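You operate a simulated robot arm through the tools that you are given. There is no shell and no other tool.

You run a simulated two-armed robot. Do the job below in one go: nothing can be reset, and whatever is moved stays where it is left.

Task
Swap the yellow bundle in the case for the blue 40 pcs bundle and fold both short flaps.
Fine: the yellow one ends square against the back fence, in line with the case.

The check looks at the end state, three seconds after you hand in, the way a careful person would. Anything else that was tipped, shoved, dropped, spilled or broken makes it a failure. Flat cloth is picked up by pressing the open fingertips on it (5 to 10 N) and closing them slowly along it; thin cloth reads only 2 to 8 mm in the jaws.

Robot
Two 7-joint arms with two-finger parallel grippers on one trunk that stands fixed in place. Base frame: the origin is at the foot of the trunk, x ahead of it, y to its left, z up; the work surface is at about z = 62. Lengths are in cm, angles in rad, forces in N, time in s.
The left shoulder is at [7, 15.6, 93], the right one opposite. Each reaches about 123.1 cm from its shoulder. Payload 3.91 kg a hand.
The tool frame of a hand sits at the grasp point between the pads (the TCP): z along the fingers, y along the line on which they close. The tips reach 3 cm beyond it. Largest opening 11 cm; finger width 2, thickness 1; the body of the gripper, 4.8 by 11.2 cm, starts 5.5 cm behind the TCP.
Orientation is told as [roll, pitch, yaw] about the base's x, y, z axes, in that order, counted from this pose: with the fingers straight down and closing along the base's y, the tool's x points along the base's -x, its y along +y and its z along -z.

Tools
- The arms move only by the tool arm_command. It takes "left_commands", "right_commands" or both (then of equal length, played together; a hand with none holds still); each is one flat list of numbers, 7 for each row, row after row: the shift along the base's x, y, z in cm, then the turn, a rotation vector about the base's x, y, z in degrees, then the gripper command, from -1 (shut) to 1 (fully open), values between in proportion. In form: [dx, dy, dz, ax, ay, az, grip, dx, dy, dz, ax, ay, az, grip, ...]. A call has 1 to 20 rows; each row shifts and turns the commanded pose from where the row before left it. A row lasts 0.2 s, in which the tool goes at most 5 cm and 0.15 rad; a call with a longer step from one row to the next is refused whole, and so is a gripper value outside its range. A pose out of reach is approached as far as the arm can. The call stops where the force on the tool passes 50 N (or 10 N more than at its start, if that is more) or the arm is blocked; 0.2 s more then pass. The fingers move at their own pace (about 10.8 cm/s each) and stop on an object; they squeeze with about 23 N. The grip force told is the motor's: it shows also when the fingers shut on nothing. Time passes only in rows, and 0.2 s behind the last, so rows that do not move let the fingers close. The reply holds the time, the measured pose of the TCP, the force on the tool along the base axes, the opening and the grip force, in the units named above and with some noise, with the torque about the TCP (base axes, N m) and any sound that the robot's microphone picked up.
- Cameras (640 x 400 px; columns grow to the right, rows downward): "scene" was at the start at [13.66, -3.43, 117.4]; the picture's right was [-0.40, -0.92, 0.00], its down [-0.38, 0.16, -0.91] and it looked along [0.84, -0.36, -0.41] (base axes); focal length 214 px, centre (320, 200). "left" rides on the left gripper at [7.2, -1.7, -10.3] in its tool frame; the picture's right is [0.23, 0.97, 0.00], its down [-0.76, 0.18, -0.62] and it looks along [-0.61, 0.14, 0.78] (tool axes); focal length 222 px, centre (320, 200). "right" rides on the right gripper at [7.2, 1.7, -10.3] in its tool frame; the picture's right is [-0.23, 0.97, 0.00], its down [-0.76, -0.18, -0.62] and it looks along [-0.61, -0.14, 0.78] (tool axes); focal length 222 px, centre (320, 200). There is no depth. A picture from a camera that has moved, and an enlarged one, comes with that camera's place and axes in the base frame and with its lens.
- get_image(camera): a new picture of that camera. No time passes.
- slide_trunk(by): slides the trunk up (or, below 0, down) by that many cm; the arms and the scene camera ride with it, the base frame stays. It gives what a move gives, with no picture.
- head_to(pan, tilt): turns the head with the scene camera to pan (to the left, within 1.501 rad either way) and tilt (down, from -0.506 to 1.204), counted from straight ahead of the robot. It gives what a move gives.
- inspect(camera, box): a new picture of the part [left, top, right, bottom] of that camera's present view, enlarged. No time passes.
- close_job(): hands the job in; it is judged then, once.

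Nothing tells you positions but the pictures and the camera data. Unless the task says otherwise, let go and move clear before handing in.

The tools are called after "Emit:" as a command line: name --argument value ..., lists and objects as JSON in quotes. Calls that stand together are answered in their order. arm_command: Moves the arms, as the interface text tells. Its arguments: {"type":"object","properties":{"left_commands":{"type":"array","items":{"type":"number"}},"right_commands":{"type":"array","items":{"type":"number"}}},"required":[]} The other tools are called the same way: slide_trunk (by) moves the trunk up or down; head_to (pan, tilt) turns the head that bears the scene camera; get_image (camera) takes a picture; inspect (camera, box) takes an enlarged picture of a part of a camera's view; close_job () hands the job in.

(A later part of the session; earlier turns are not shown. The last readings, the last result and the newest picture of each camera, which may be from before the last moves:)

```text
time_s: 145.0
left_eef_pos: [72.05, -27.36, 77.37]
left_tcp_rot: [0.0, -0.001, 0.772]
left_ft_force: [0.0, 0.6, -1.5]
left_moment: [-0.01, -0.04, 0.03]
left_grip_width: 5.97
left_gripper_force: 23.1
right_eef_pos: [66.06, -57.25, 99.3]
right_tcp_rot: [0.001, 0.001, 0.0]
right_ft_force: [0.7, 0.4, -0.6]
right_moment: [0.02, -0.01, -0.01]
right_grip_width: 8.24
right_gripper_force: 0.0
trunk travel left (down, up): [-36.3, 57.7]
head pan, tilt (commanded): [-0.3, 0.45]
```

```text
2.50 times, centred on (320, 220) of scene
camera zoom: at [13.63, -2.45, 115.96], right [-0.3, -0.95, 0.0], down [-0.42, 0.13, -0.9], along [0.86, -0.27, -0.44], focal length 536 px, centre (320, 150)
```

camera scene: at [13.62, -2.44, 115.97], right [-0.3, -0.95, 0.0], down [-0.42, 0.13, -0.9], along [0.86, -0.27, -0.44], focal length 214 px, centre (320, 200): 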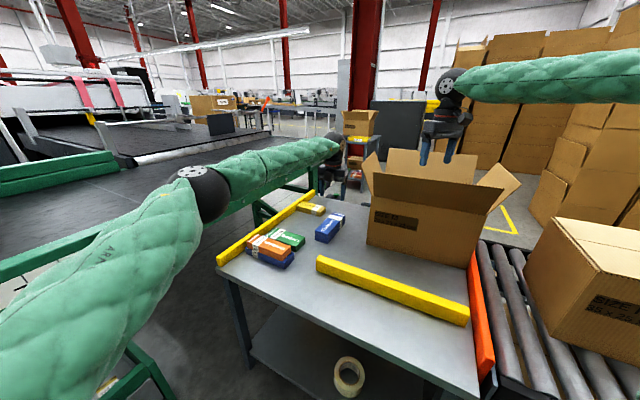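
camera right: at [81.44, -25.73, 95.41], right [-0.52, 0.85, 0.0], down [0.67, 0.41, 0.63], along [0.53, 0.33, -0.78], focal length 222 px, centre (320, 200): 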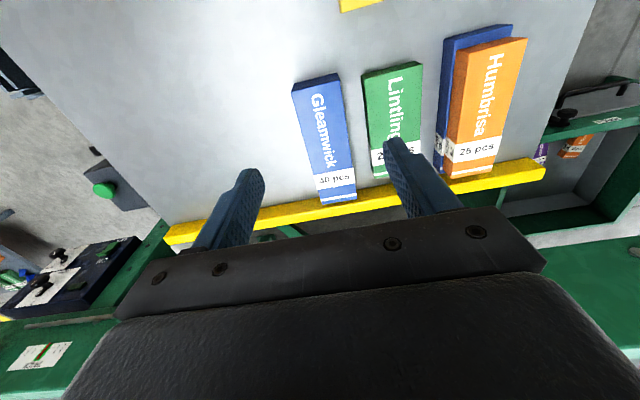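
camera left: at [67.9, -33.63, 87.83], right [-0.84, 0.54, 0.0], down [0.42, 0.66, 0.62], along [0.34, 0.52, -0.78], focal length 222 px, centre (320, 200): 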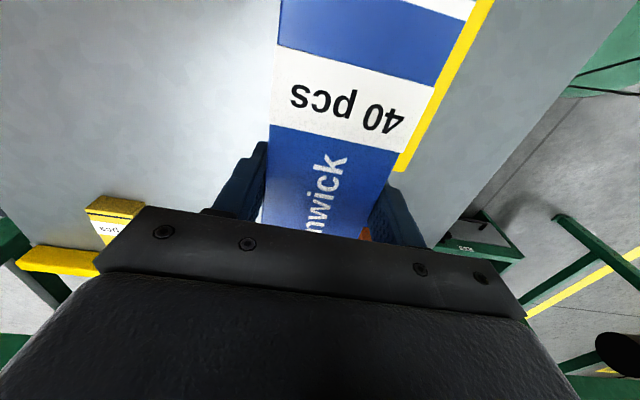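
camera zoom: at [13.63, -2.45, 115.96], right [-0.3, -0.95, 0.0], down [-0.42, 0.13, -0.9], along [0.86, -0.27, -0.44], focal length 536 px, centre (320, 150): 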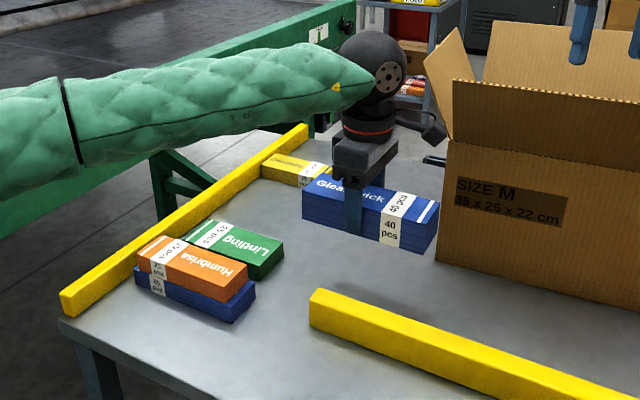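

Emit:
arm_command --left_commands '[0, 0, -2.5, 0, 0, 0, -1, 0, 0, -2.5, 0, 0, 0, -1, 0, 0, -2.5, 0, 0, 0, -1, 0, 0, -2, 0, 0, 0, -1, 0, 0, -1.2, 0, 0, 0, -1, 0, 0, -0.7, 0, 0, 0, -1, 0, 0, 0, 0, 0, 0, -1]'

Emit:
arm_command --left_commands '[0, 0, -0.2, 0, 0, 0, -1, 0, 0, -0.15, 0, 0, 0, -1, 0, 0, 0, 0, 0, 0, -1]'

```text
time_s: 146.6
left_eef_pos: [71.98, -27.38, 65.97]
left_tcp_rot: [0.001, 0.001, 0.773]
left_ft_force: [0.8, -0.6, -2.2]
left_moment: [0.03, -0.02, -0.05]
left_grip_width: 5.99
left_gripper_force: 23.0
right_eef_pos: [66.17, -57.28, 99.32]
right_tcp_rot: [0.001, 0.002, 0.0]
right_ft_force: [-0.5, -0.2, -0.2]
right_moment: [-0.02, 0.0, -0.02]
right_grip_width: 8.25
right_gripper_force: 0.0
trunk travel left (down, up): [-36.3, 57.7]
head pan, tilt (commanded): [-0.3, 0.45]
```

```text
time_s: 147.4
left_eef_pos: [71.93, -27.32, 65.77]
left_tcp_rot: [0.0, -0.002, 0.773]
left_ft_force: [2.7, 0.3, 4.8]
left_moment: [0.44, -0.32, -0.09]
left_grip_width: 5.98
left_gripper_force: 23.4
right_eef_pos: [66.09, -57.24, 99.35]
right_tcp_rot: [-0.001, -0.001, 0.001]
right_ft_force: [0.1, 0.1, 0.2]
right_moment: [0.02, 0.05, 0.05]
right_grip_width: 8.26
right_gripper_force: 0.2
trunk travel left (down, up): [-36.3, 57.7]
head pan, tilt (commanded): [-0.3, 0.45]
```

It is touching the table. I'll release, rise and withdraw the left arm to its side.

Emit:
arm_command --left_commands '[0, 0, 0.05, 0, 0, 0, -0.5, 0, 0, 0, 0, 0, 0, 0.1, 0, 0, 0, 0, 0, 0, 0.3, 0, 0, 0, 0, 0, 0, 0.4, 0, 0, 0, 0, 0, 0, 0.4, 0, 0, 1, 0, 0, 0, 0.4, 0, 0, 2.5, 0, 0, 0, 0.4, 0, 0, 3, 0, 0, 0, 0.4, 0, 0, 3, 0, 0, 0, 0.4, 0, 0, 3.5, 0, 0, 0, 0.4, 0, 0, 3.5, 0, 0, 0, 0.4, 0, 2, 3.5, 0, 0, 0, 0.4, 0, 4, 3, 0, 0, 0, 0.4, -0.5, 4.5, 2, 0, 0, 0, 0.4, -0.5, 4.5, 1, 0, 0, 0, 0.4, -0.5, 4.5, 1, 0, 0, 0, 0.4, -0.5, 4.5, 1, 0, 0, 0, 0.4, -0.5, 4.5, 1, 0, 0, 0, 0.4, -1, 4.5, 1, 0, 0, 0, 0.4, -1, 4.5, 1, 0, 0, 0, 0.4]'

Emit:
head_to --pan -0.408 --tilt 0.424

Emit:
get_image --camera "scene"

Emit:
inspect --camera "scene" --box '[220, 180, 480, 340]'

```text
time_s: 151.6
left_eef_pos: [68.0, 10.56, 96.6]
left_tcp_rot: [0.001, 0.002, 0.77]
left_ft_force: [-1.4, 0.0, 0.5]
left_moment: [-0.04, -0.02, 0.0]
left_grip_width: 7.69
left_gripper_force: 0.1
right_eef_pos: [65.99, -57.31, 99.5]
right_tcp_rot: [-0.002, -0.001, 0.0]
right_ft_force: [-0.7, 0.4, 0.0]
right_moment: [-0.03, -0.01, -0.04]
right_grip_width: 8.23
right_gripper_force: 0.1
trunk travel left (down, up): [-36.3, 57.7]
head pan, tilt (commanded): [-0.3, 0.45]
```

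```text
time_s: 152.3
left_eef_pos: [68.2, 10.46, 96.53]
left_tcp_rot: [0.001, -0.001, 0.773]
left_ft_force: [-0.2, 0.4, -0.3]
left_moment: [0.01, 0.03, -0.01]
left_grip_width: 7.7
left_gripper_force: 0.1
right_eef_pos: [66.13, -57.14, 99.36]
right_tcp_rot: [0.0, -0.003, -0.001]
right_ft_force: [0.4, 0.2, 0.1]
right_moment: [-0.01, 0.01, 0.0]
right_grip_width: 8.26
right_gripper_force: 0.1
trunk travel left (down, up): [-36.3, 57.7]
head pan, tilt (commanded): [-0.408, 0.424]
```

```text
taken
camera scene: at [13.3, -3.36, 116.21], right [-0.4, -0.92, 0.0], down [-0.38, 0.16, -0.91], along [0.84, -0.36, -0.41], focal length 214 px, centre (320, 200)
```

scene: 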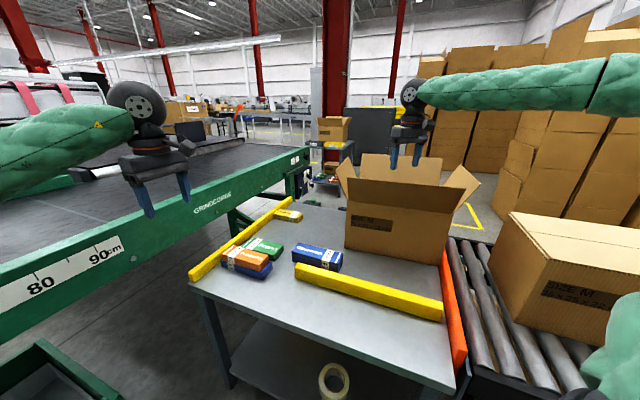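

```text
2.46 times, centred on (350, 260) of scene
camera zoom: at [13.3, -3.36, 116.21], right [-0.4, -0.92, 0.0], down [-0.38, 0.16, -0.91], along [0.84, -0.36, -0.41], focal length 528 px, centre (246, 52)
```

zoom: 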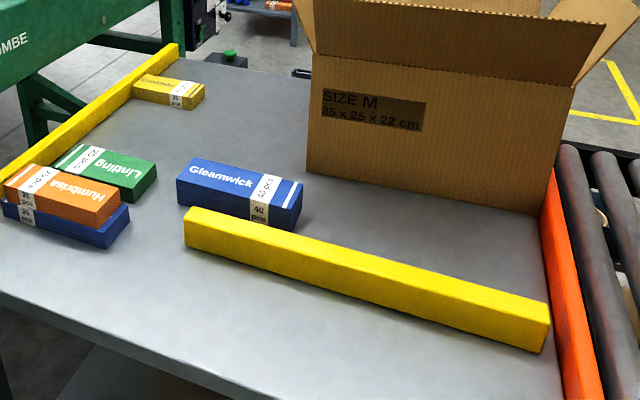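

Everything stands neatly: yellow at the fence, blue parked, left arm away. I'll raise the trunk for clearance and bring the right hand over the blue bundle.

Emit:
slide_trunk --by 11.2

Emit:
arm_command --right_commands '[0, 0, 0, 0, 0, 4.4, 0.4, 0.3, 2.8, 0, 0, 0, 4.4, 0.4, 0.6, 3, 0, 0, 0, 4.4, 0.4, 0.6, 3, 0, 0, 0, 4.4, 0.4, 0.6, 3, 0, 0, 0, 4.4, 0.4, 0.6, 3, 0, 0, 0, 4.4, 0.4, 0.6, 3, -1, 0, 0, 4.4, 0.4, 0.6, 3, -2, 0, 0, 4.4, 0.4, 0.6, 3, -3, 0, 0, 4.4, 0.4, 0.6, 3, -3.5, 0, 0, 4.7, 0.4, 0.6, 3, -3.5, 0, 0, 0, 0.4, 0, 0, -3.5, 0, 0, 0, 0.4, 0, 0, -3.5, 0, 0, 0, 0.4, 0, 0, 0, 0, 0, 0, 0.4]'

Emit:
get_image --camera "right"

Emit:
get_image --camera "scene"

```text
time_s: 153.7
left_eef_pos: [68.12, 10.47, 107.65]
left_tcp_rot: [-0.001, 0.003, 0.774]
left_ft_force: [0.4, -0.2, 0.3]
left_moment: [-0.01, -0.02, -0.02]
left_grip_width: 7.68
left_gripper_force: 0.1
right_eef_pos: [66.08, -57.27, 110.61]
right_tcp_rot: [0.0, 0.001, -0.001]
right_ft_force: [-0.4, 0.5, -0.6]
right_moment: [0.0, 0.0, -0.01]
right_grip_width: 8.23
right_gripper_force: 0.0
trunk travel left (down, up): [-47.5, 46.5]
head pan, tilt (commanded): [-0.408, 0.424]
```

```text
time_s: 156.7
left_eef_pos: [67.95, 10.37, 107.73]
left_tcp_rot: [0.0, 0.0, 0.771]
left_ft_force: [0.7, -0.5, -0.5]
left_moment: [-0.01, -0.06, -0.01]
left_grip_width: 7.69
left_gripper_force: 0.0
right_eef_pos: [71.72, -27.11, 90.51]
right_tcp_rot: [0.002, -0.001, 0.772]
right_ft_force: [-0.2, 0.3, 0.2]
right_moment: [0.01, -0.03, -0.01]
right_grip_width: 7.68
right_gripper_force: 0.0
trunk travel left (down, up): [-47.5, 46.5]
head pan, tilt (commanded): [-0.408, 0.424]
```

```text
taken
camera right: at [65.36, -31.11, 100.9], right [-0.52, 0.86, 0.0], down [0.67, 0.4, 0.62], along [0.53, 0.32, -0.78], focal length 222 px, centre (320, 200)
```

right: 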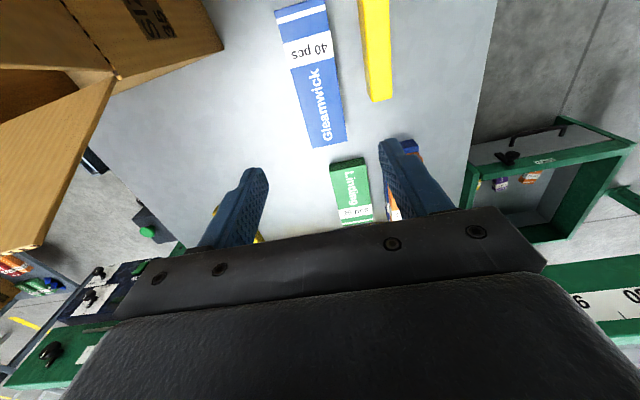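

```text
taken
camera scene: at [13.25, -3.38, 127.42], right [-0.4, -0.92, 0.0], down [-0.38, 0.16, -0.91], along [0.84, -0.36, -0.41], focal length 214 px, centre (320, 200)
```

scene: 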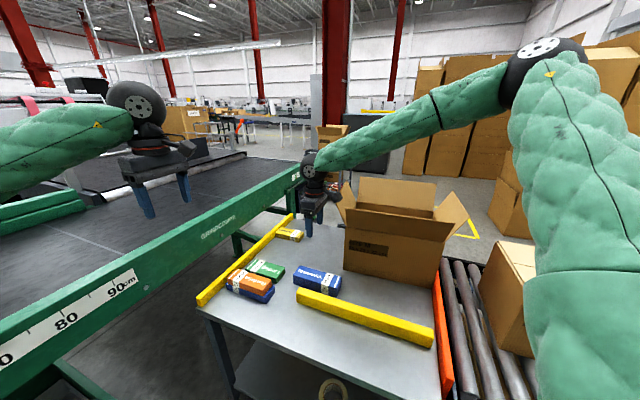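

Emit:
inspect --camera "right" --box '[240, 0, 420, 160]'

```text
2.50 times, centred on (330, 80) of right
camera zoom: at [65.36, -31.11, 100.9], right [-0.52, 0.86, 0.0], down [0.67, 0.4, 0.62], along [0.53, 0.32, -0.78], focal length 555 px, centre (295, 500)
```

zoom: 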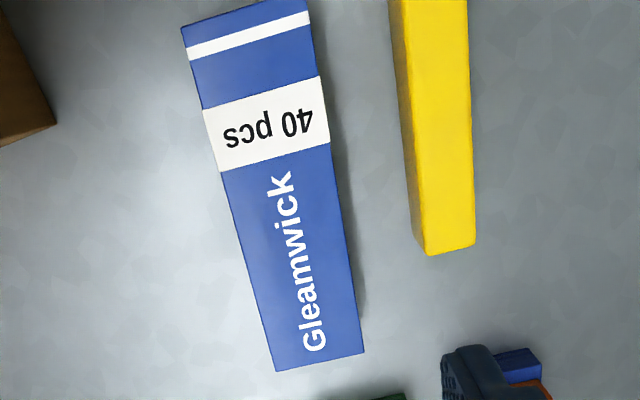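

The alignment is good to within half a centimetre. I'll correct it, go down and grasp.

Emit:
arm_command --right_commands '[0.08, -0.24, -3.5, 0, 0, 0, 0.4, 0.08, -0.24, -3.5, 0, 0, 0, 0.4, 0, 0, -3.5, 0, 0, 0, 0.4, 0, 0, -3.5, 0, 0, 0, 0.4, 0, 0, -3.5, 0, 0, 0, 0.4, 0, 0, -3.5, 0, 0, 0, 0.4, 0, 0, -2, 0, 0, 0, 0.4, 0, 0, -1.3, 0, 0, 0, 0.4, 0, 0, -0.5, 0, 0, 0, 0.4, 0, 0, 0, 0, 0, 0, 0.4]'

Emit:
get_image --camera "right"

Emit:
get_image --camera "scene"

```text
time_s: 158.9
left_eef_pos: [68.05, 10.45, 107.66]
left_tcp_rot: [0.001, 0.001, 0.771]
left_ft_force: [-0.1, 0.1, 0.7]
left_moment: [-0.02, 0.0, 0.01]
left_grip_width: 7.73
left_gripper_force: 0.1
right_eef_pos: [71.92, -27.86, 65.62]
right_tcp_rot: [0.0, -0.002, 0.772]
right_ft_force: [0.2, 0.5, -0.1]
right_moment: [0.0, -0.05, 0.02]
right_grip_width: 7.66
right_gripper_force: 0.2
trunk travel left (down, up): [-47.5, 46.5]
head pan, tilt (commanded): [-0.408, 0.424]
```

```text
taken
camera right: at [65.57, -31.76, 75.96], right [-0.52, 0.86, 0.0], down [0.67, 0.4, 0.62], along [0.53, 0.32, -0.78], focal length 222 px, centre (320, 200)
```

right: 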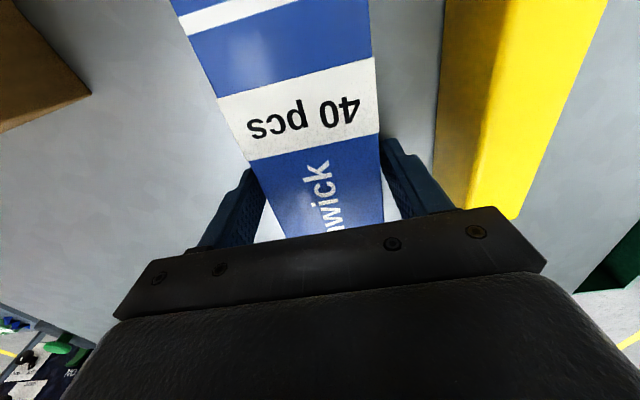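

```text
taken
camera scene: at [13.32, -3.36, 127.41], right [-0.4, -0.92, 0.0], down [-0.38, 0.16, -0.91], along [0.84, -0.36, -0.41], focal length 214 px, centre (320, 200)
```

scene: 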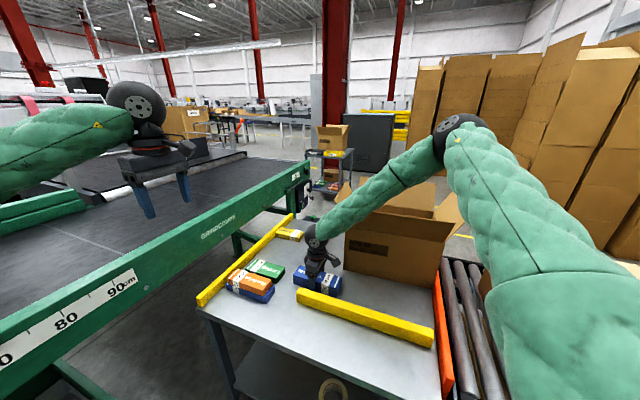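

Emit:
arm_command --right_commands '[0, 0, 0, 0, 0, 0, 0.25, 0, 0, 0, 0, 0, 0, 0.15, 0, 0, 0, 0, 0, 0, 0.1, 0, 0, 0, 0, 0, 0, 0.05, 0, 0, 0, 0, 0, 0, 0, 0, 0, 0, 0, 0, 0, -0.5, 0, 0, 0, 0, 0, 0, -1, 0, 0, 0, 0, 0, 0, -1, 0, 0, 0.6, 0, 0, 0, -1, 0, 0, 1.5, 0, 0, 0, -1, 0, 0, 2.5, 0, 0, 0, -1, 0, 0, 3, 0, 0, 0, -1, 0, 0, 3, 0, 0, 0, -1, 0, 0, 3, 0, 0, 0, -1, 0, 0, 3, 0, 0, 0, -1, 0, 0, 3, 0, 0, 0, -1]'

Emit:
get_image --camera "right"

Emit:
get_image --camera "scene"

```text
time_s: 162.3
left_eef_pos: [68.07, 10.49, 107.77]
left_tcp_rot: [0.0, 0.0, 0.774]
left_ft_force: [-0.6, -0.8, -0.8]
left_moment: [0.0, -0.04, 0.02]
left_grip_width: 7.7
left_gripper_force: 0.0
right_eef_pos: [71.73, -27.78, 85.31]
right_tcp_rot: [0.0, -0.002, 0.773]
right_ft_force: [-0.4, 0.1, -2.5]
right_moment: [0.0, -0.01, -0.02]
right_grip_width: 6.0
right_gripper_force: 23.1
trunk travel left (down, up): [-47.5, 46.5]
head pan, tilt (commanded): [-0.408, 0.424]
```

```text
taken
camera right: at [65.4, -31.75, 95.63], right [-0.52, 0.86, 0.0], down [0.67, 0.4, 0.62], along [0.53, 0.32, -0.78], focal length 222 px, centre (320, 200)
```

right: 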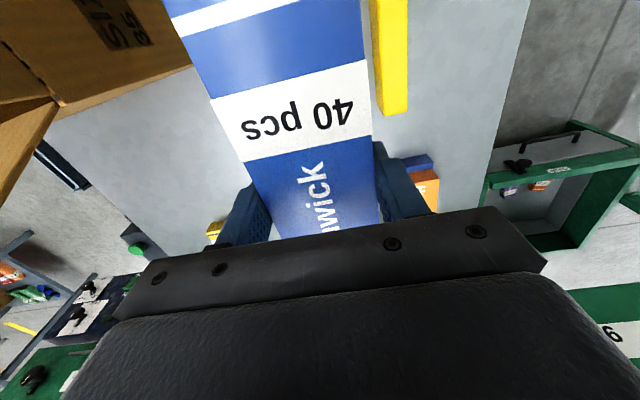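

```text
taken
camera scene: at [13.27, -3.35, 127.41], right [-0.4, -0.92, 0.0], down [-0.38, 0.16, -0.91], along [0.84, -0.36, -0.41], focal length 214 px, centre (320, 200)
```

scene: 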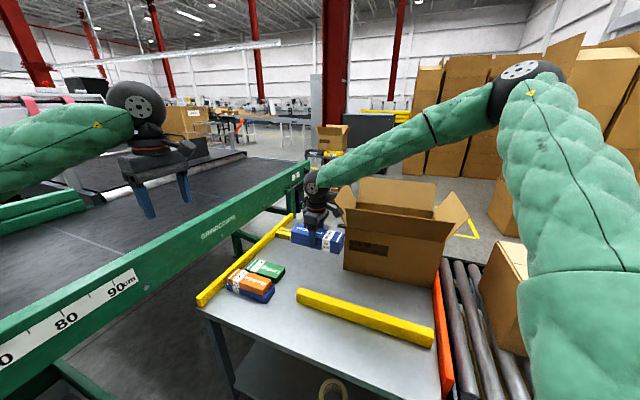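

Blue is in the right hand. I'll lift it well above the flaps.

Emit:
slide_trunk --by 2.9

Emit:
arm_command --right_commands '[0, 0, 3, 0, 0, 0, -1, 0, 0, 3, 0, 0, 0, -1, 0, 0, 3, 0, 0, 0, -1, 0, 0, 3, 0, 0, 0, -1, 0, 0, 3, 0, 0, 0, -1, 0, 0, 3, 0, 0, 0, -1, 0, 0, 3, 0, 0, 0, -1, 0, 0, 3, 0, 0, 0, -1, 0, 0, 0, 0, 0, 0, -1]'

Emit:
get_image --camera "scene"

```text
time_s: 163.1
left_eef_pos: [68.22, 10.33, 110.48]
left_tcp_rot: [0.001, 0.003, 0.773]
left_ft_force: [0.2, 0.3, -0.2]
left_moment: [-0.02, 0.0, -0.03]
left_grip_width: 7.68
left_gripper_force: 0.0
right_eef_pos: [71.63, -27.94, 88.1]
right_tcp_rot: [0.001, 0.0, 0.774]
right_ft_force: [-1.2, 0.3, -2.4]
right_moment: [0.02, -0.01, 0.02]
right_grip_width: 5.97
right_gripper_force: 23.3
trunk travel left (down, up): [-50.4, 43.6]
head pan, tilt (commanded): [-0.408, 0.424]
```

```text
time_s: 165.1
left_eef_pos: [68.12, 10.38, 110.68]
left_tcp_rot: [0.003, 0.001, 0.774]
left_ft_force: [0.0, 0.3, 0.7]
left_moment: [-0.01, -0.01, -0.03]
left_grip_width: 7.71
left_gripper_force: 0.1
right_eef_pos: [71.87, -27.96, 111.87]
right_tcp_rot: [0.002, 0.0, 0.774]
right_ft_force: [-0.2, -0.6, -1.4]
right_moment: [0.0, -0.01, 0.01]
right_grip_width: 6.0
right_gripper_force: 23.0
trunk travel left (down, up): [-50.4, 43.6]
head pan, tilt (commanded): [-0.408, 0.424]
```

```text
taken
camera scene: at [13.38, -3.4, 130.29], right [-0.4, -0.92, 0.0], down [-0.38, 0.16, -0.91], along [0.84, -0.36, -0.41], focal length 214 px, centre (320, 200)
```

scene: 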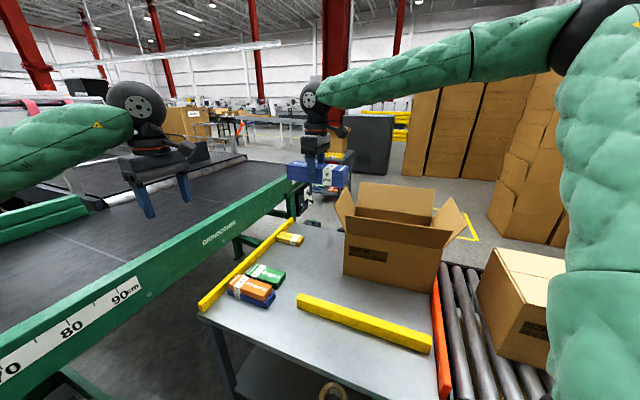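

Emit:
arm_command --right_commands '[0.45, -2.5, 0, 0, 0, -7.35, -1, 0.45, -2.5, 0, 0, 0, -7.35, -1, 0.45, -2.5, 0, 0, 0, -7.35, -1, 0.45, -2.5, 0, 0, 0, -7.35, -1, 0.45, -2.5, 0, 0, 0, -7.35, -1, 0.45, -2.5, 0, 0, 0, -7.35, -1, 0.45, -2.5, 0, 0, 0, -7.35, -1, 0.45, -2.5, 0, 0, 0, -7.35, -1, 0.45, -2.5, 0, 0, 0, -7.35, -1, 0.45, -2.5, 0, 0, 0, -7.35, -1, 0.45, -2.5, 0, 0, 0, -7.35, -1, 0.45, -2.5, 0, 0, 0, -7.35, -1, 0, 0, 0, 0, 0, 0, -1]'

Emit:
get_image --camera "right"

Emit:
get_image --camera "scene"

```text
time_s: 167.9
left_eef_pos: [68.06, 10.54, 110.71]
left_tcp_rot: [0.001, 0.001, 0.773]
left_ft_force: [0.3, 0.8, -0.8]
left_moment: [-0.02, 0.0, 0.0]
left_grip_width: 7.7
left_gripper_force: 0.0
right_eef_pos: [77.28, -58.08, 112.14]
right_tcp_rot: [-0.004, -0.001, -0.769]
right_ft_force: [0.3, 0.1, -2.5]
right_moment: [-0.02, -0.03, -0.01]
right_grip_width: 5.99
right_gripper_force: 22.9
trunk travel left (down, up): [-50.4, 43.6]
head pan, tilt (commanded): [-0.408, 0.424]
```

```text
taken
camera right: at [73.26, -51.89, 122.43], right [0.84, 0.54, 0.0], down [0.42, -0.66, 0.62], along [0.34, -0.52, -0.78], focal length 222 px, centre (320, 200)
```

right: 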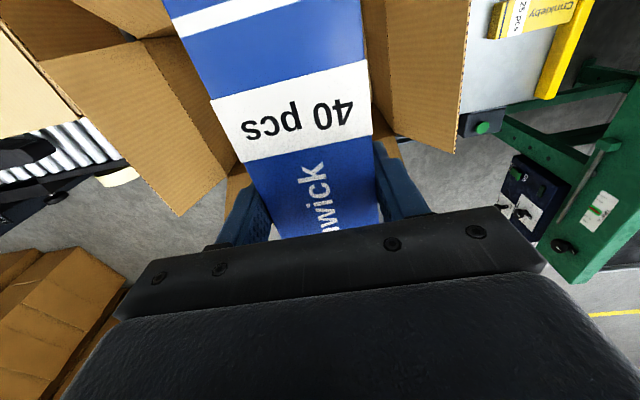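

```text
taken
camera scene: at [13.32, -3.34, 130.31], right [-0.4, -0.92, 0.0], down [-0.38, 0.16, -0.91], along [0.84, -0.36, -0.41], focal length 214 px, centre (320, 200)
```

scene: 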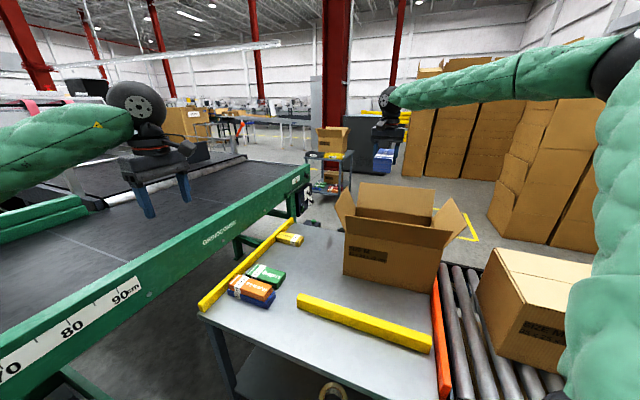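

I'm over the case. From the current case pose, the slot is at about (77.4, -57.4). I'll align to the case and start down, checking clearance at each stage.

Emit:
arm_command --right_commands '[0.1, 0.35, -2, 0, 0, 1.3, -1, 0.1, 0.3, -3, 0, 0, 1.2, -1, 0, 0, -3, 0, 0, 0, -1, 0, 0, -3, 0, 0, 0, -1, 0, 0, -2, 0, 0, 0, -1, 0, 0, 0, 0, 0, 0, -1]'

Emit:
get_image --camera "right"

Emit:
inspect --camera "scene" --box '[320, 100, 500, 300]'

```text
time_s: 169.3
left_eef_pos: [68.12, 10.41, 110.53]
left_tcp_rot: [0.002, 0.0, 0.772]
left_ft_force: [0.0, 0.1, -0.8]
left_moment: [0.02, -0.04, 0.02]
left_grip_width: 7.69
left_gripper_force: 0.1
right_eef_pos: [77.59, -57.12, 99.2]
right_tcp_rot: [-0.002, -0.001, -0.721]
right_ft_force: [-0.3, 0.0, -2.7]
right_moment: [0.0, 0.0, -0.02]
right_grip_width: 5.98
right_gripper_force: 22.5
trunk travel left (down, up): [-50.4, 43.6]
head pan, tilt (commanded): [-0.408, 0.424]
```

```text
taken
camera right: at [73.29, -51.19, 109.55], right [0.81, 0.58, 0.0], down [0.45, -0.64, 0.62], along [0.36, -0.51, -0.78], focal length 222 px, centre (320, 200)
```

right: 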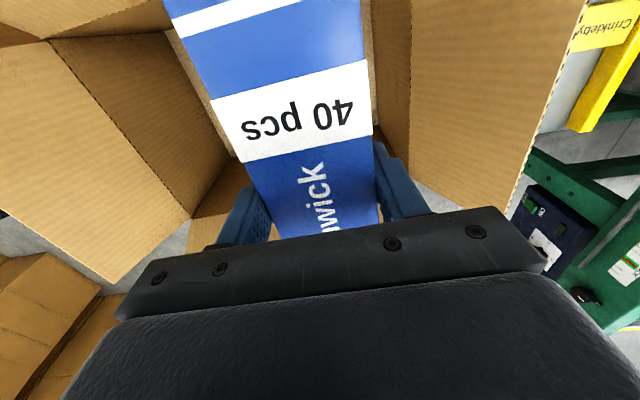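

```text
2.00 times, centred on (410, 200) of scene
camera zoom: at [13.31, -3.37, 130.31], right [-0.4, -0.92, 0.0], down [-0.38, 0.16, -0.91], along [0.84, -0.36, -0.41], focal length 429 px, centre (140, 200)
```

zoom: 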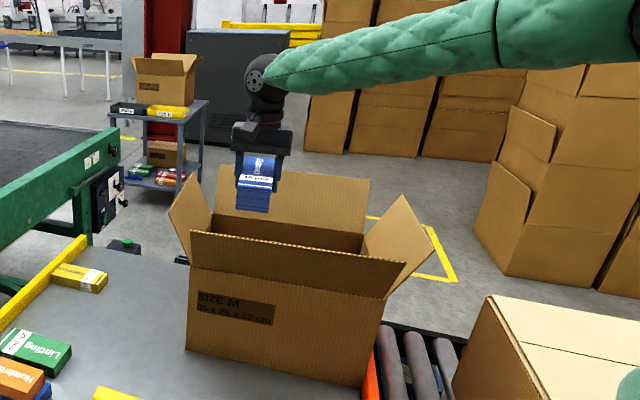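

The walls are where I expected: about 10 cm to the near end wall, and centred front to back. I'll continue straight down.

Emit:
arm_command --right_commands '[0, 0, -3, 0, 0, 0, -1, 0, 0, -3, 0, 0, 0, -1, 0, 0, -3, 0, 0, 0, -1, 0, 0, -3, 0, 0, 0, -1, 0, 0, -3, 0, 0, 0, -1, 0, 0, -3, 0, 0, 0, -1, 0, 0, -2.5, 0, 0, 0, -1, 0, 0, 0, 0, 0, 0, -1]'

Emit:
get_image --camera "right"

Emit:
inspect --camera "scene" --box '[320, 100, 500, 300]'

```text
time_s: 171.1
left_eef_pos: [68.01, 10.41, 110.57]
left_tcp_rot: [-0.001, 0.001, 0.774]
left_ft_force: [-1.1, 0.5, -0.7]
left_moment: [0.0, 0.01, -0.01]
left_grip_width: 7.73
left_gripper_force: 0.1
right_eef_pos: [77.4, -57.09, 78.69]
right_tcp_rot: [0.001, -0.002, -0.722]
right_ft_force: [-0.1, 0.4, -2.9]
right_moment: [-0.01, -0.02, 0.0]
right_grip_width: 5.98
right_gripper_force: 22.7
trunk travel left (down, up): [-50.4, 43.6]
head pan, tilt (commanded): [-0.408, 0.424]
```

```text
taken
camera right: at [73.14, -51.17, 89.11], right [0.81, 0.58, 0.0], down [0.45, -0.64, 0.62], along [0.36, -0.51, -0.78], focal length 222 px, centre (320, 200)
```

right: 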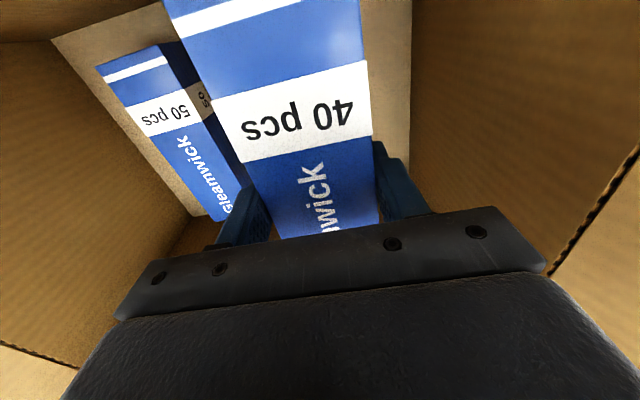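

```text
2.00 times, centred on (410, 200) of scene
camera zoom: at [13.28, -3.37, 130.31], right [-0.4, -0.92, 0.0], down [-0.38, 0.16, -0.91], along [0.84, -0.36, -0.41], focal length 429 px, centre (140, 200)
```

zoom: 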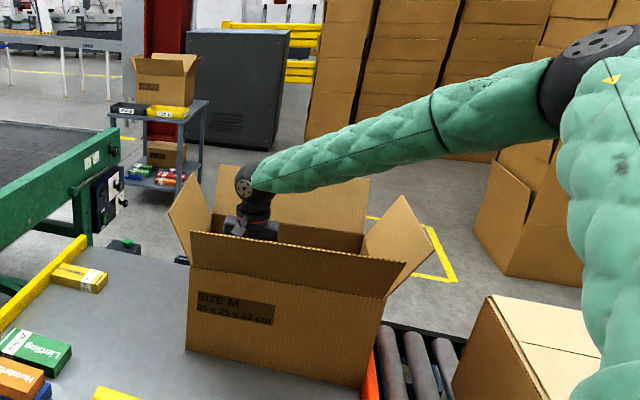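

Emit:
arm_command --right_commands '[0, 0, -2.5, 0, 0, 0, -1, 0, 0, -2.5, 0, 0, 0, -1, 0, 0, -2.5, 0, 0, 0, -1, 0, 0, -2, 0, 0, 0, -1, 0, 0, -1.2, 0, 0, 0, -1, 0, 0, -0.8, 0, 0, 0, -1, 0, 0, 0, 0, 0, 0, -1]'

Emit:
get_image --camera "right"

Emit:
inspect --camera "scene" --box '[320, 100, 500, 300]'

```text
time_s: 172.7
left_eef_pos: [68.2, 10.36, 110.59]
left_tcp_rot: [-0.001, -0.002, 0.773]
left_ft_force: [0.1, 0.4, 0.4]
left_moment: [-0.01, 0.02, 0.05]
left_grip_width: 7.68
left_gripper_force: 0.1
right_eef_pos: [77.29, -57.35, 67.14]
right_tcp_rot: [0.001, -0.002, -0.724]
right_ft_force: [0.5, 0.1, -2.1]
right_moment: [0.0, 0.03, 0.03]
right_grip_width: 5.99
right_gripper_force: 22.9
trunk travel left (down, up): [-50.4, 43.6]
head pan, tilt (commanded): [-0.408, 0.424]
```

```text
taken
camera right: at [73.01, -51.23, 77.51], right [0.81, 0.58, 0.0], down [0.45, -0.64, 0.62], along [0.36, -0.51, -0.78], focal length 222 px, centre (320, 200)
```

right: 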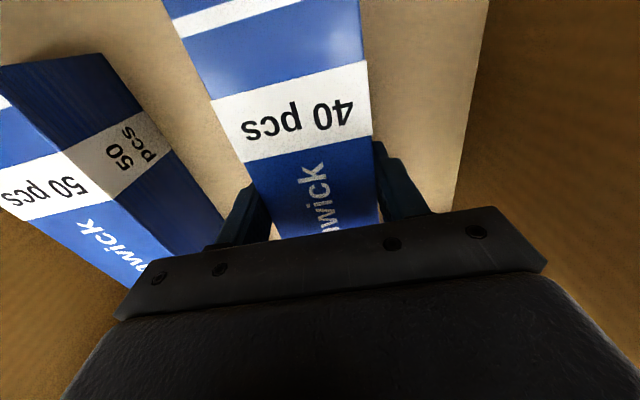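

```text
2.00 times, centred on (410, 200) of scene
camera zoom: at [13.32, -3.38, 130.31], right [-0.4, -0.92, 0.0], down [-0.38, 0.16, -0.91], along [0.84, -0.36, -0.41], focal length 429 px, centre (140, 200)
```

zoom: 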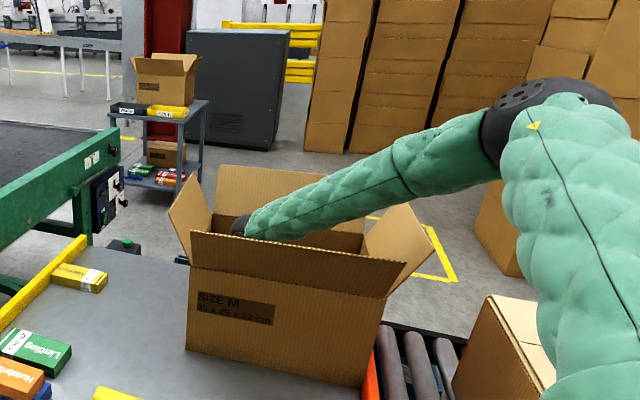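

The slot is good and the 50 pcs is untouched. I'll take the last centimetre in small steps.

Emit:
arm_command --right_commands '[0, 0, -0.4, 0, 0, 0, -1, 0, 0, -0.3, 0, 0, 0, -1, 0, 0, 0, 0, 0, 0, -1]'

Emit:
arm_command --right_commands '[0, 0, -0.2, 0, 0, 0, -1, 0, 0, 0, 0, 0, 0, -1]'

Emit:
arm_command --right_commands '[0, 0, -0.2, 0, 0, 0, -1, 0, 0, 0, 0, 0, 0, -1]'

```text
time_s: 173.5
left_eef_pos: [68.02, 10.39, 110.58]
left_tcp_rot: [0.001, -0.001, 0.774]
left_ft_force: [-0.3, 0.4, 0.5]
left_moment: [0.0, 0.02, -0.02]
left_grip_width: 7.72
left_gripper_force: 0.0
right_eef_pos: [77.37, -57.27, 66.5]
right_tcp_rot: [-0.003, 0.0, -0.723]
right_ft_force: [0.9, 0.6, -2.7]
right_moment: [-0.01, -0.03, 0.0]
right_grip_width: 5.94
right_gripper_force: 22.6
trunk travel left (down, up): [-50.4, 43.6]
head pan, tilt (commanded): [-0.408, 0.424]
```

```text
time_s: 174.1
left_eef_pos: [68.08, 10.49, 110.59]
left_tcp_rot: [0.0, 0.001, 0.773]
left_ft_force: [-0.4, 0.1, 0.6]
left_moment: [-0.01, 0.01, 0.0]
left_grip_width: 7.7
left_gripper_force: 0.0
right_eef_pos: [77.32, -57.21, 66.11]
right_tcp_rot: [-0.002, -0.004, -0.723]
right_ft_force: [-0.9, -0.1, -2.7]
right_moment: [0.0, 0.05, 0.0]
right_grip_width: 5.99
right_gripper_force: 22.9
trunk travel left (down, up): [-50.4, 43.6]
head pan, tilt (commanded): [-0.408, 0.424]
```

```text
time_s: 174.7
left_eef_pos: [68.03, 10.47, 110.67]
left_tcp_rot: [0.0, 0.0, 0.772]
left_ft_force: [0.2, -0.9, -0.6]
left_moment: [0.04, 0.0, -0.01]
left_grip_width: 7.72
left_gripper_force: 0.1
right_eef_pos: [77.42, -57.2, 66.1]
right_tcp_rot: [0.001, -0.002, -0.723]
right_ft_force: [0.8, -4.3, 7.9]
right_moment: [0.47, 0.46, 0.1]
right_grip_width: 6.0
right_gripper_force: 23.1
trunk travel left (down, up): [-50.4, 43.6]
head pan, tilt (commanded): [-0.408, 0.424]
```

It is touching the case floor. I'll release and lift straight out.

Emit:
arm_command --right_commands '[0, 0, 0.1, 0, 0, 0, -0.5, 0, 0, 0, 0, 0, 0, 0.1, 0, 0, 0, 0, 0, 0, 0.3, 0, 0, 0, 0, 0, 0, 0.42, 0, 0, 0, 0, 0, 0, 0.42, 0, 0, 1, 0, 0, 0, 0.42, 0, 0, 2, 0, 0, 0, 0.42, 0, 0, 3, 0, 0, 0, 0.42, 0, 0, 3, 0, 0, 0, 0.42, 0, 0, 3, 0, 0, 0, 0.42, 0, 0, 3, 0, 0, 0, 0.42, 0, 0, 3, 0, 0, 0, 0.42, 0, 0, 3, 0, 0, 0, 0.42, 0, 0, 3, 0, 0, 0, 0.42, 0, 0, 3, 0, 0, 0, 0.42, 0, 0, 3, 0, 0, 0, 0.42, 0, 0, 3, 0, 0, 0, 0.42, 0, 0, 3, 0, 0, 0, 0.42, 0, 0, 3, 0, 0, 0, 0.42, 0, 0, 3, 0, 0, 0, 0.42]'

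Emit:
get_image --camera "right"

Emit:
get_image --camera "scene"

```text
time_s: 178.9
left_eef_pos: [68.02, 10.59, 110.73]
left_tcp_rot: [0.0, 0.001, 0.774]
left_ft_force: [-0.2, -0.8, -0.3]
left_moment: [0.02, -0.01, 0.02]
left_grip_width: 7.71
left_gripper_force: 0.0
right_eef_pos: [77.12, -57.3, 107.97]
right_tcp_rot: [-0.001, -0.002, -0.723]
right_ft_force: [0.5, -0.2, 0.2]
right_moment: [-0.01, 0.01, 0.01]
right_grip_width: 7.8
right_gripper_force: 0.1
trunk travel left (down, up): [-50.4, 43.6]
head pan, tilt (commanded): [-0.408, 0.424]
```

```text
taken
camera right: at [72.93, -51.19, 118.44], right [0.81, 0.58, 0.0], down [0.45, -0.64, 0.62], along [0.36, -0.51, -0.78], focal length 222 px, centre (320, 200)
```

right: 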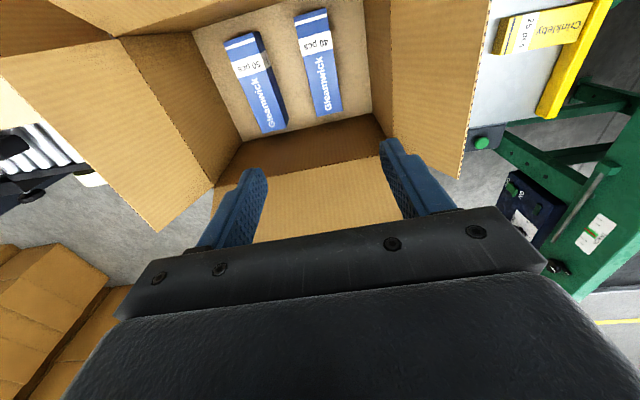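

```text
taken
camera scene: at [13.27, -3.33, 130.31], right [-0.4, -0.92, 0.0], down [-0.38, 0.16, -0.91], along [0.84, -0.36, -0.41], focal length 214 px, centre (320, 200)
```

scene: 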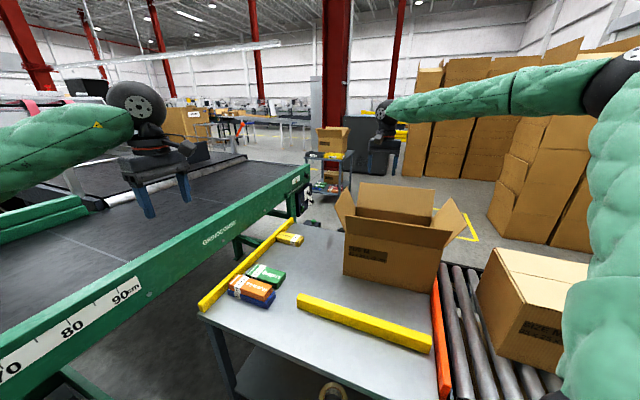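

The swap is complete: blue 40 pcs lies next to the 50 pcs in the case and yellow is at the fence. Next come the flaps. I'll turn the right hand so its camera stays outside while the spread fingers push the first short flap inward.

Emit:
arm_command --right_commands '[0, 0, 0.5, 0, 0, -7.44, 0.42, 0, 0, 0.5, 0, 0, -7.44, 0.42, 0.5, 0.5, 0.5, 0, 0, -7.44, 0.42, 0.5, 0.5, 0.5, 0, 0, -7.44, 0.42, 0.5, 0.5, 0.5, 0, 0, -7.44, 0.42, 0.5, 0.5, 0.5, 0, 0, -7.44, 0.42, 0.5, 0.5, 0, 0, 0, -7.44, 0.42, 0.5, 0.5, 0, 0, 0, -7.44, 0.42, 0.5, 0.5, 0, 0, 0, -7.44, 0.42, 0.5, 0.5, 0, 0, 0, -7.44, 0.42, 0.5, 0.5, 0, 0, 0, -7.44, 0.42, 0.5, 0.5, 0, 0, 0, -7.44, 0.42, 0, 0, 0, 0, 0, 0, 0.42]'

Emit:
get_image --camera "right"

Emit:
get_image --camera "scene"

```text
time_s: 181.7
left_eef_pos: [68.16, 10.32, 110.6]
left_tcp_rot: [0.0, 0.002, 0.772]
left_ft_force: [-1.1, 0.3, 0.1]
left_moment: [0.02, -0.01, -0.02]
left_grip_width: 7.71
left_gripper_force: 0.1
right_eef_pos: [82.52, -52.17, 110.98]
right_tcp_rot: [-0.002, -0.002, -2.28]
right_ft_force: [0.4, -0.3, 0.3]
right_moment: [0.01, 0.02, 0.0]
right_grip_width: 7.81
right_gripper_force: 0.1
trunk travel left (down, up): [-50.4, 43.6]
head pan, tilt (commanded): [-0.408, 0.424]
```

```text
taken
camera right: at [88.53, -47.95, 121.44], right [0.59, -0.81, 0.0], down [-0.63, -0.46, 0.62], along [-0.51, -0.37, -0.78], focal length 222 px, centre (320, 200)
```

right: 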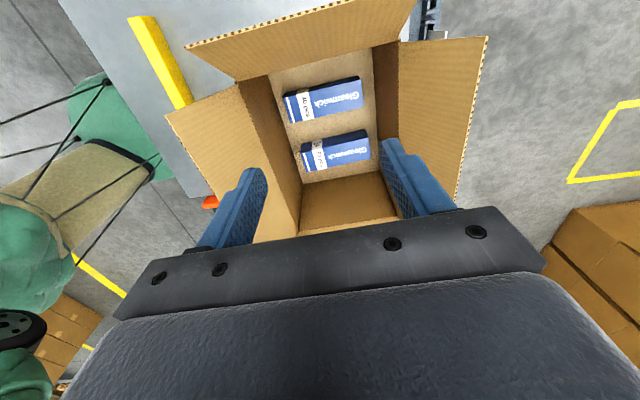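

```text
taken
camera scene: at [13.3, -3.4, 130.31], right [-0.4, -0.92, 0.0], down [-0.38, 0.16, -0.91], along [0.84, -0.36, -0.41], focal length 214 px, centre (320, 200)
```

scene: 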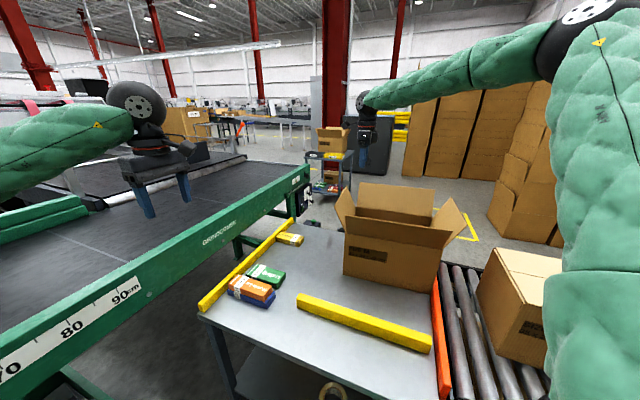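

This view looks straight into the case. I'll enlarge it to measure the case and flap geometry.

Emit:
inspect --camera "right" --box '[150, 0, 510, 240]'

```text
1.67 times, centred on (330, 120) of right
camera zoom: at [88.53, -47.95, 121.44], right [0.59, -0.81, 0.0], down [-0.63, -0.46, 0.62], along [-0.51, -0.37, -0.78], focal length 370 px, centre (303, 333)
```

zoom: 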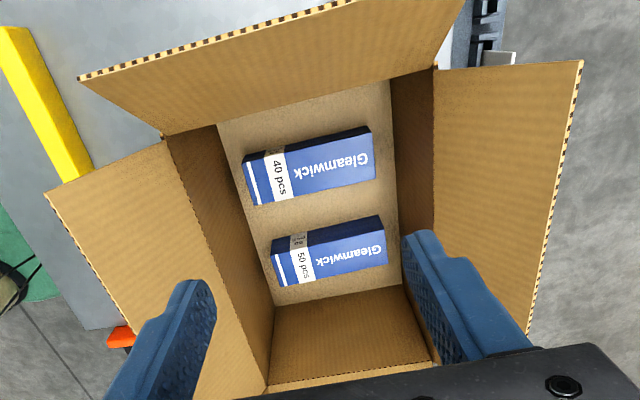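

Measured: flap hinge at about z 83.5, leaning outward about 25° with its tip near z 95. I'll move outside the first short flap and down beside it.

Emit:
arm_command --right_commands '[1.55, 1.88, 0, 0, 0, 0, 0.42, 1.55, 1.88, 0, 0, 0, 0, 0.42, 1.55, 1.88, 0, 0, 0, 0, 0.42, 1.55, 1.88, 0, 0, 0, 0, 0.42, 1.55, 1.88, 0, 0, 0, 0, 0.42, 1.55, 1.88, 0, 0, 0, 0, 0.42, 0, 0, -3, 0, 0, 0, 0.42, 0, 0, -3, 0, 0, 0, 0.42, 0, 0, -3, 0, 0, 0, 0.42, 0, 0, 0, 0, 0, 0, 0.42]'

Emit:
get_image --camera "right"

Emit:
inspect --camera "scene" --box '[290, 80, 490, 300]'

```text
time_s: 183.9
left_eef_pos: [67.98, 10.43, 110.68]
left_tcp_rot: [0.001, -0.002, 0.774]
left_ft_force: [0.5, 0.0, -0.6]
left_moment: [-0.02, 0.01, -0.02]
left_grip_width: 7.7
left_gripper_force: 0.0
right_eef_pos: [91.49, -40.91, 102.01]
right_tcp_rot: [-0.002, -0.002, -2.28]
right_ft_force: [-0.1, 0.1, -0.2]
right_moment: [-0.01, 0.02, 0.04]
right_grip_width: 7.81
right_gripper_force: 0.1
trunk travel left (down, up): [-50.4, 43.6]
head pan, tilt (commanded): [-0.408, 0.424]
```

```text
taken
camera right: at [97.59, -36.62, 112.48], right [0.59, -0.81, 0.0], down [-0.63, -0.46, 0.62], along [-0.5, -0.37, -0.78], focal length 222 px, centre (320, 200)
```

right: 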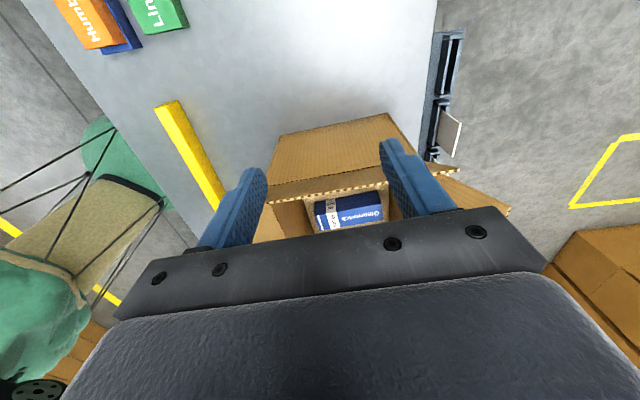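

```text
1.82 times, centred on (390, 190) of scene
camera zoom: at [13.28, -3.34, 130.32], right [-0.4, -0.92, 0.0], down [-0.38, 0.16, -0.91], along [0.84, -0.36, -0.41], focal length 390 px, centre (193, 218)
```

zoom: 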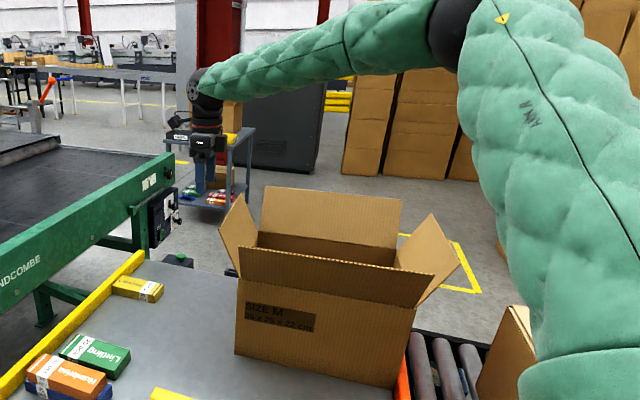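

Emit:
arm_command --right_commands '[0, 0, -2.8, 0, 0, 0, 0.42, 0, 0, -2.8, 0, 0, 0, 0.42, 0, 0, -2.8, 0, 0, 0, 0.42, 0, 0, -2.8, 0, 0, 0, 0.42, 0, 0, -2.3, 0, 0, 0, 0.42, 0, 0, 0, 0, 0, 0, 0.42]'

Emit:
get_image --camera "right"

Emit:
inspect --camera "scene" --box '[290, 80, 490, 300]'

```text
time_s: 185.3
left_eef_pos: [68.11, 10.49, 110.57]
left_tcp_rot: [0.001, 0.001, 0.774]
left_ft_force: [-0.1, -0.5, -0.3]
left_moment: [0.0, -0.02, 0.04]
left_grip_width: 7.71
left_gripper_force: 0.0
right_eef_pos: [91.5, -40.88, 88.53]
right_tcp_rot: [0.0, 0.0, -2.283]
right_ft_force: [0.3, -0.2, 0.0]
right_moment: [-0.02, -0.05, 0.02]
right_grip_width: 7.8
right_gripper_force: 0.0
trunk travel left (down, up): [-50.4, 43.6]
head pan, tilt (commanded): [-0.408, 0.424]
```

```text
taken
camera right: at [97.71, -36.56, 98.9], right [0.59, -0.81, 0.0], down [-0.63, -0.46, 0.62], along [-0.5, -0.37, -0.78], focal length 222 px, centre (320, 200)
```

right: 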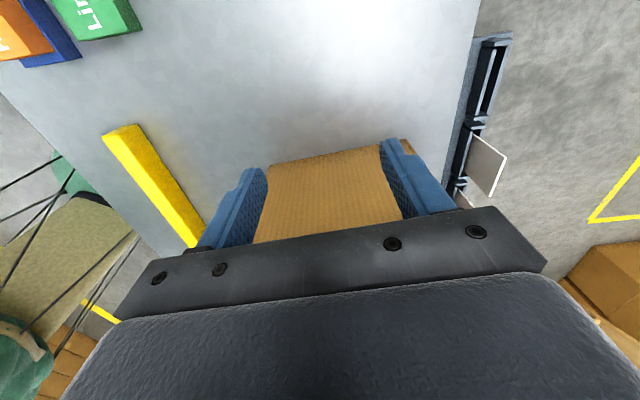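

```text
1.82 times, centred on (390, 190) of scene
camera zoom: at [13.28, -3.35, 130.31], right [-0.4, -0.92, 0.0], down [-0.38, 0.16, -0.91], along [0.84, -0.36, -0.41], focal length 390 px, centre (193, 218)
```

zoom: 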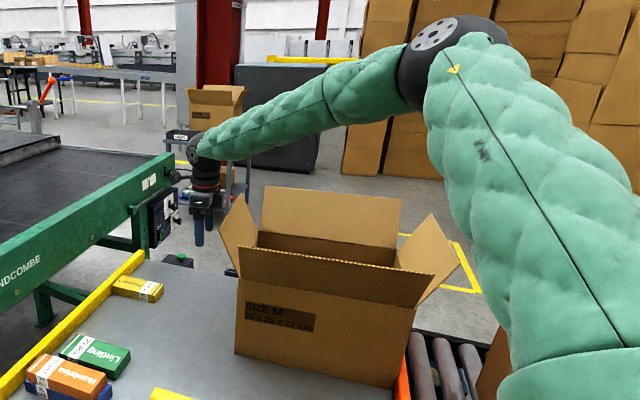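

Both fingers are outside the flap. I'll push inward slowly and watch how it folds.

Emit:
arm_command --right_commands '[-0.65, -0.76, 0, 0, 0, 0, 0.42, -0.65, -0.76, 0, 0, 0, 0, 0.42, -0.65, -0.76, 0, 0, 0, 0, 0.42, -0.65, -0.76, 0, 0, 0, 0, 0.42, -0.65, -0.76, 0, 0, 0, 0, 0.42, -0.65, -0.76, 0, 0, 0, 0, 0.42, -0.65, -0.76, 0, 0, 0, 0, 0.42, -0.65, -0.76, 0, 0, 0, 0, 0.42, -0.65, -0.76, 0, 0, 0, 0, 0.42, -0.65, -0.76, 0, 0, 0, 0, 0.42]'

Emit:
inspect --camera "scene" --box '[290, 80, 490, 300]'

Emit:
get_image --camera "right"

```text
time_s: 187.1
left_eef_pos: [67.83, 10.59, 110.67]
left_tcp_rot: [-0.001, 0.0, 0.774]
left_ft_force: [0.8, -0.4, 0.1]
left_moment: [0.02, 0.03, 0.02]
left_grip_width: 7.73
left_gripper_force: 0.1
right_eef_pos: [86.58, -46.67, 89.44]
right_tcp_rot: [0.005, 0.005, -2.279]
right_ft_force: [-6.0, 6.6, 28.2]
right_moment: [-0.81, 0.57, -0.29]
right_grip_width: 7.79
right_gripper_force: 0.0
trunk travel left (down, up): [-50.4, 43.6]
head pan, tilt (commanded): [-0.408, 0.424]
stopped in row 9 (right hand): the force on the tool passed its limit at 50 N (the readings are from after the stop); the commanded pose is now the measured one
```

```text
1.82 times, centred on (390, 190) of scene
camera zoom: at [13.07, -3.21, 130.3], right [-0.4, -0.92, 0.0], down [-0.38, 0.16, -0.91], along [0.84, -0.36, -0.41], focal length 390 px, centre (193, 218)
```

zoom: 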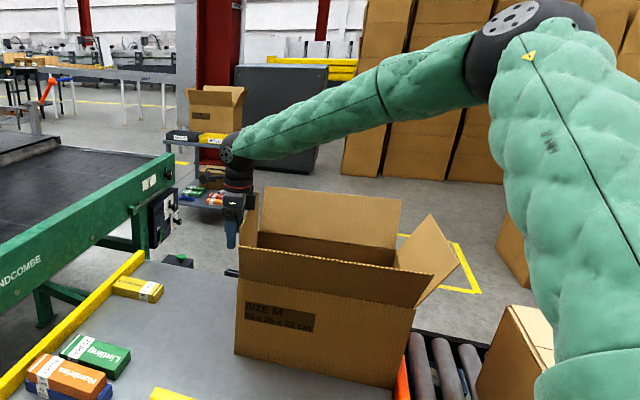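

```text
taken
camera right: at [92.5, -42.27, 99.84], right [0.59, -0.81, 0.0], down [-0.63, -0.46, 0.62], along [-0.5, -0.37, -0.78], focal length 222 px, centre (320, 200)
```

right: 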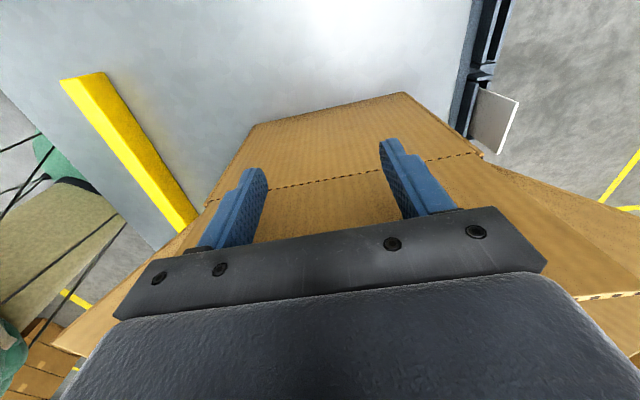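

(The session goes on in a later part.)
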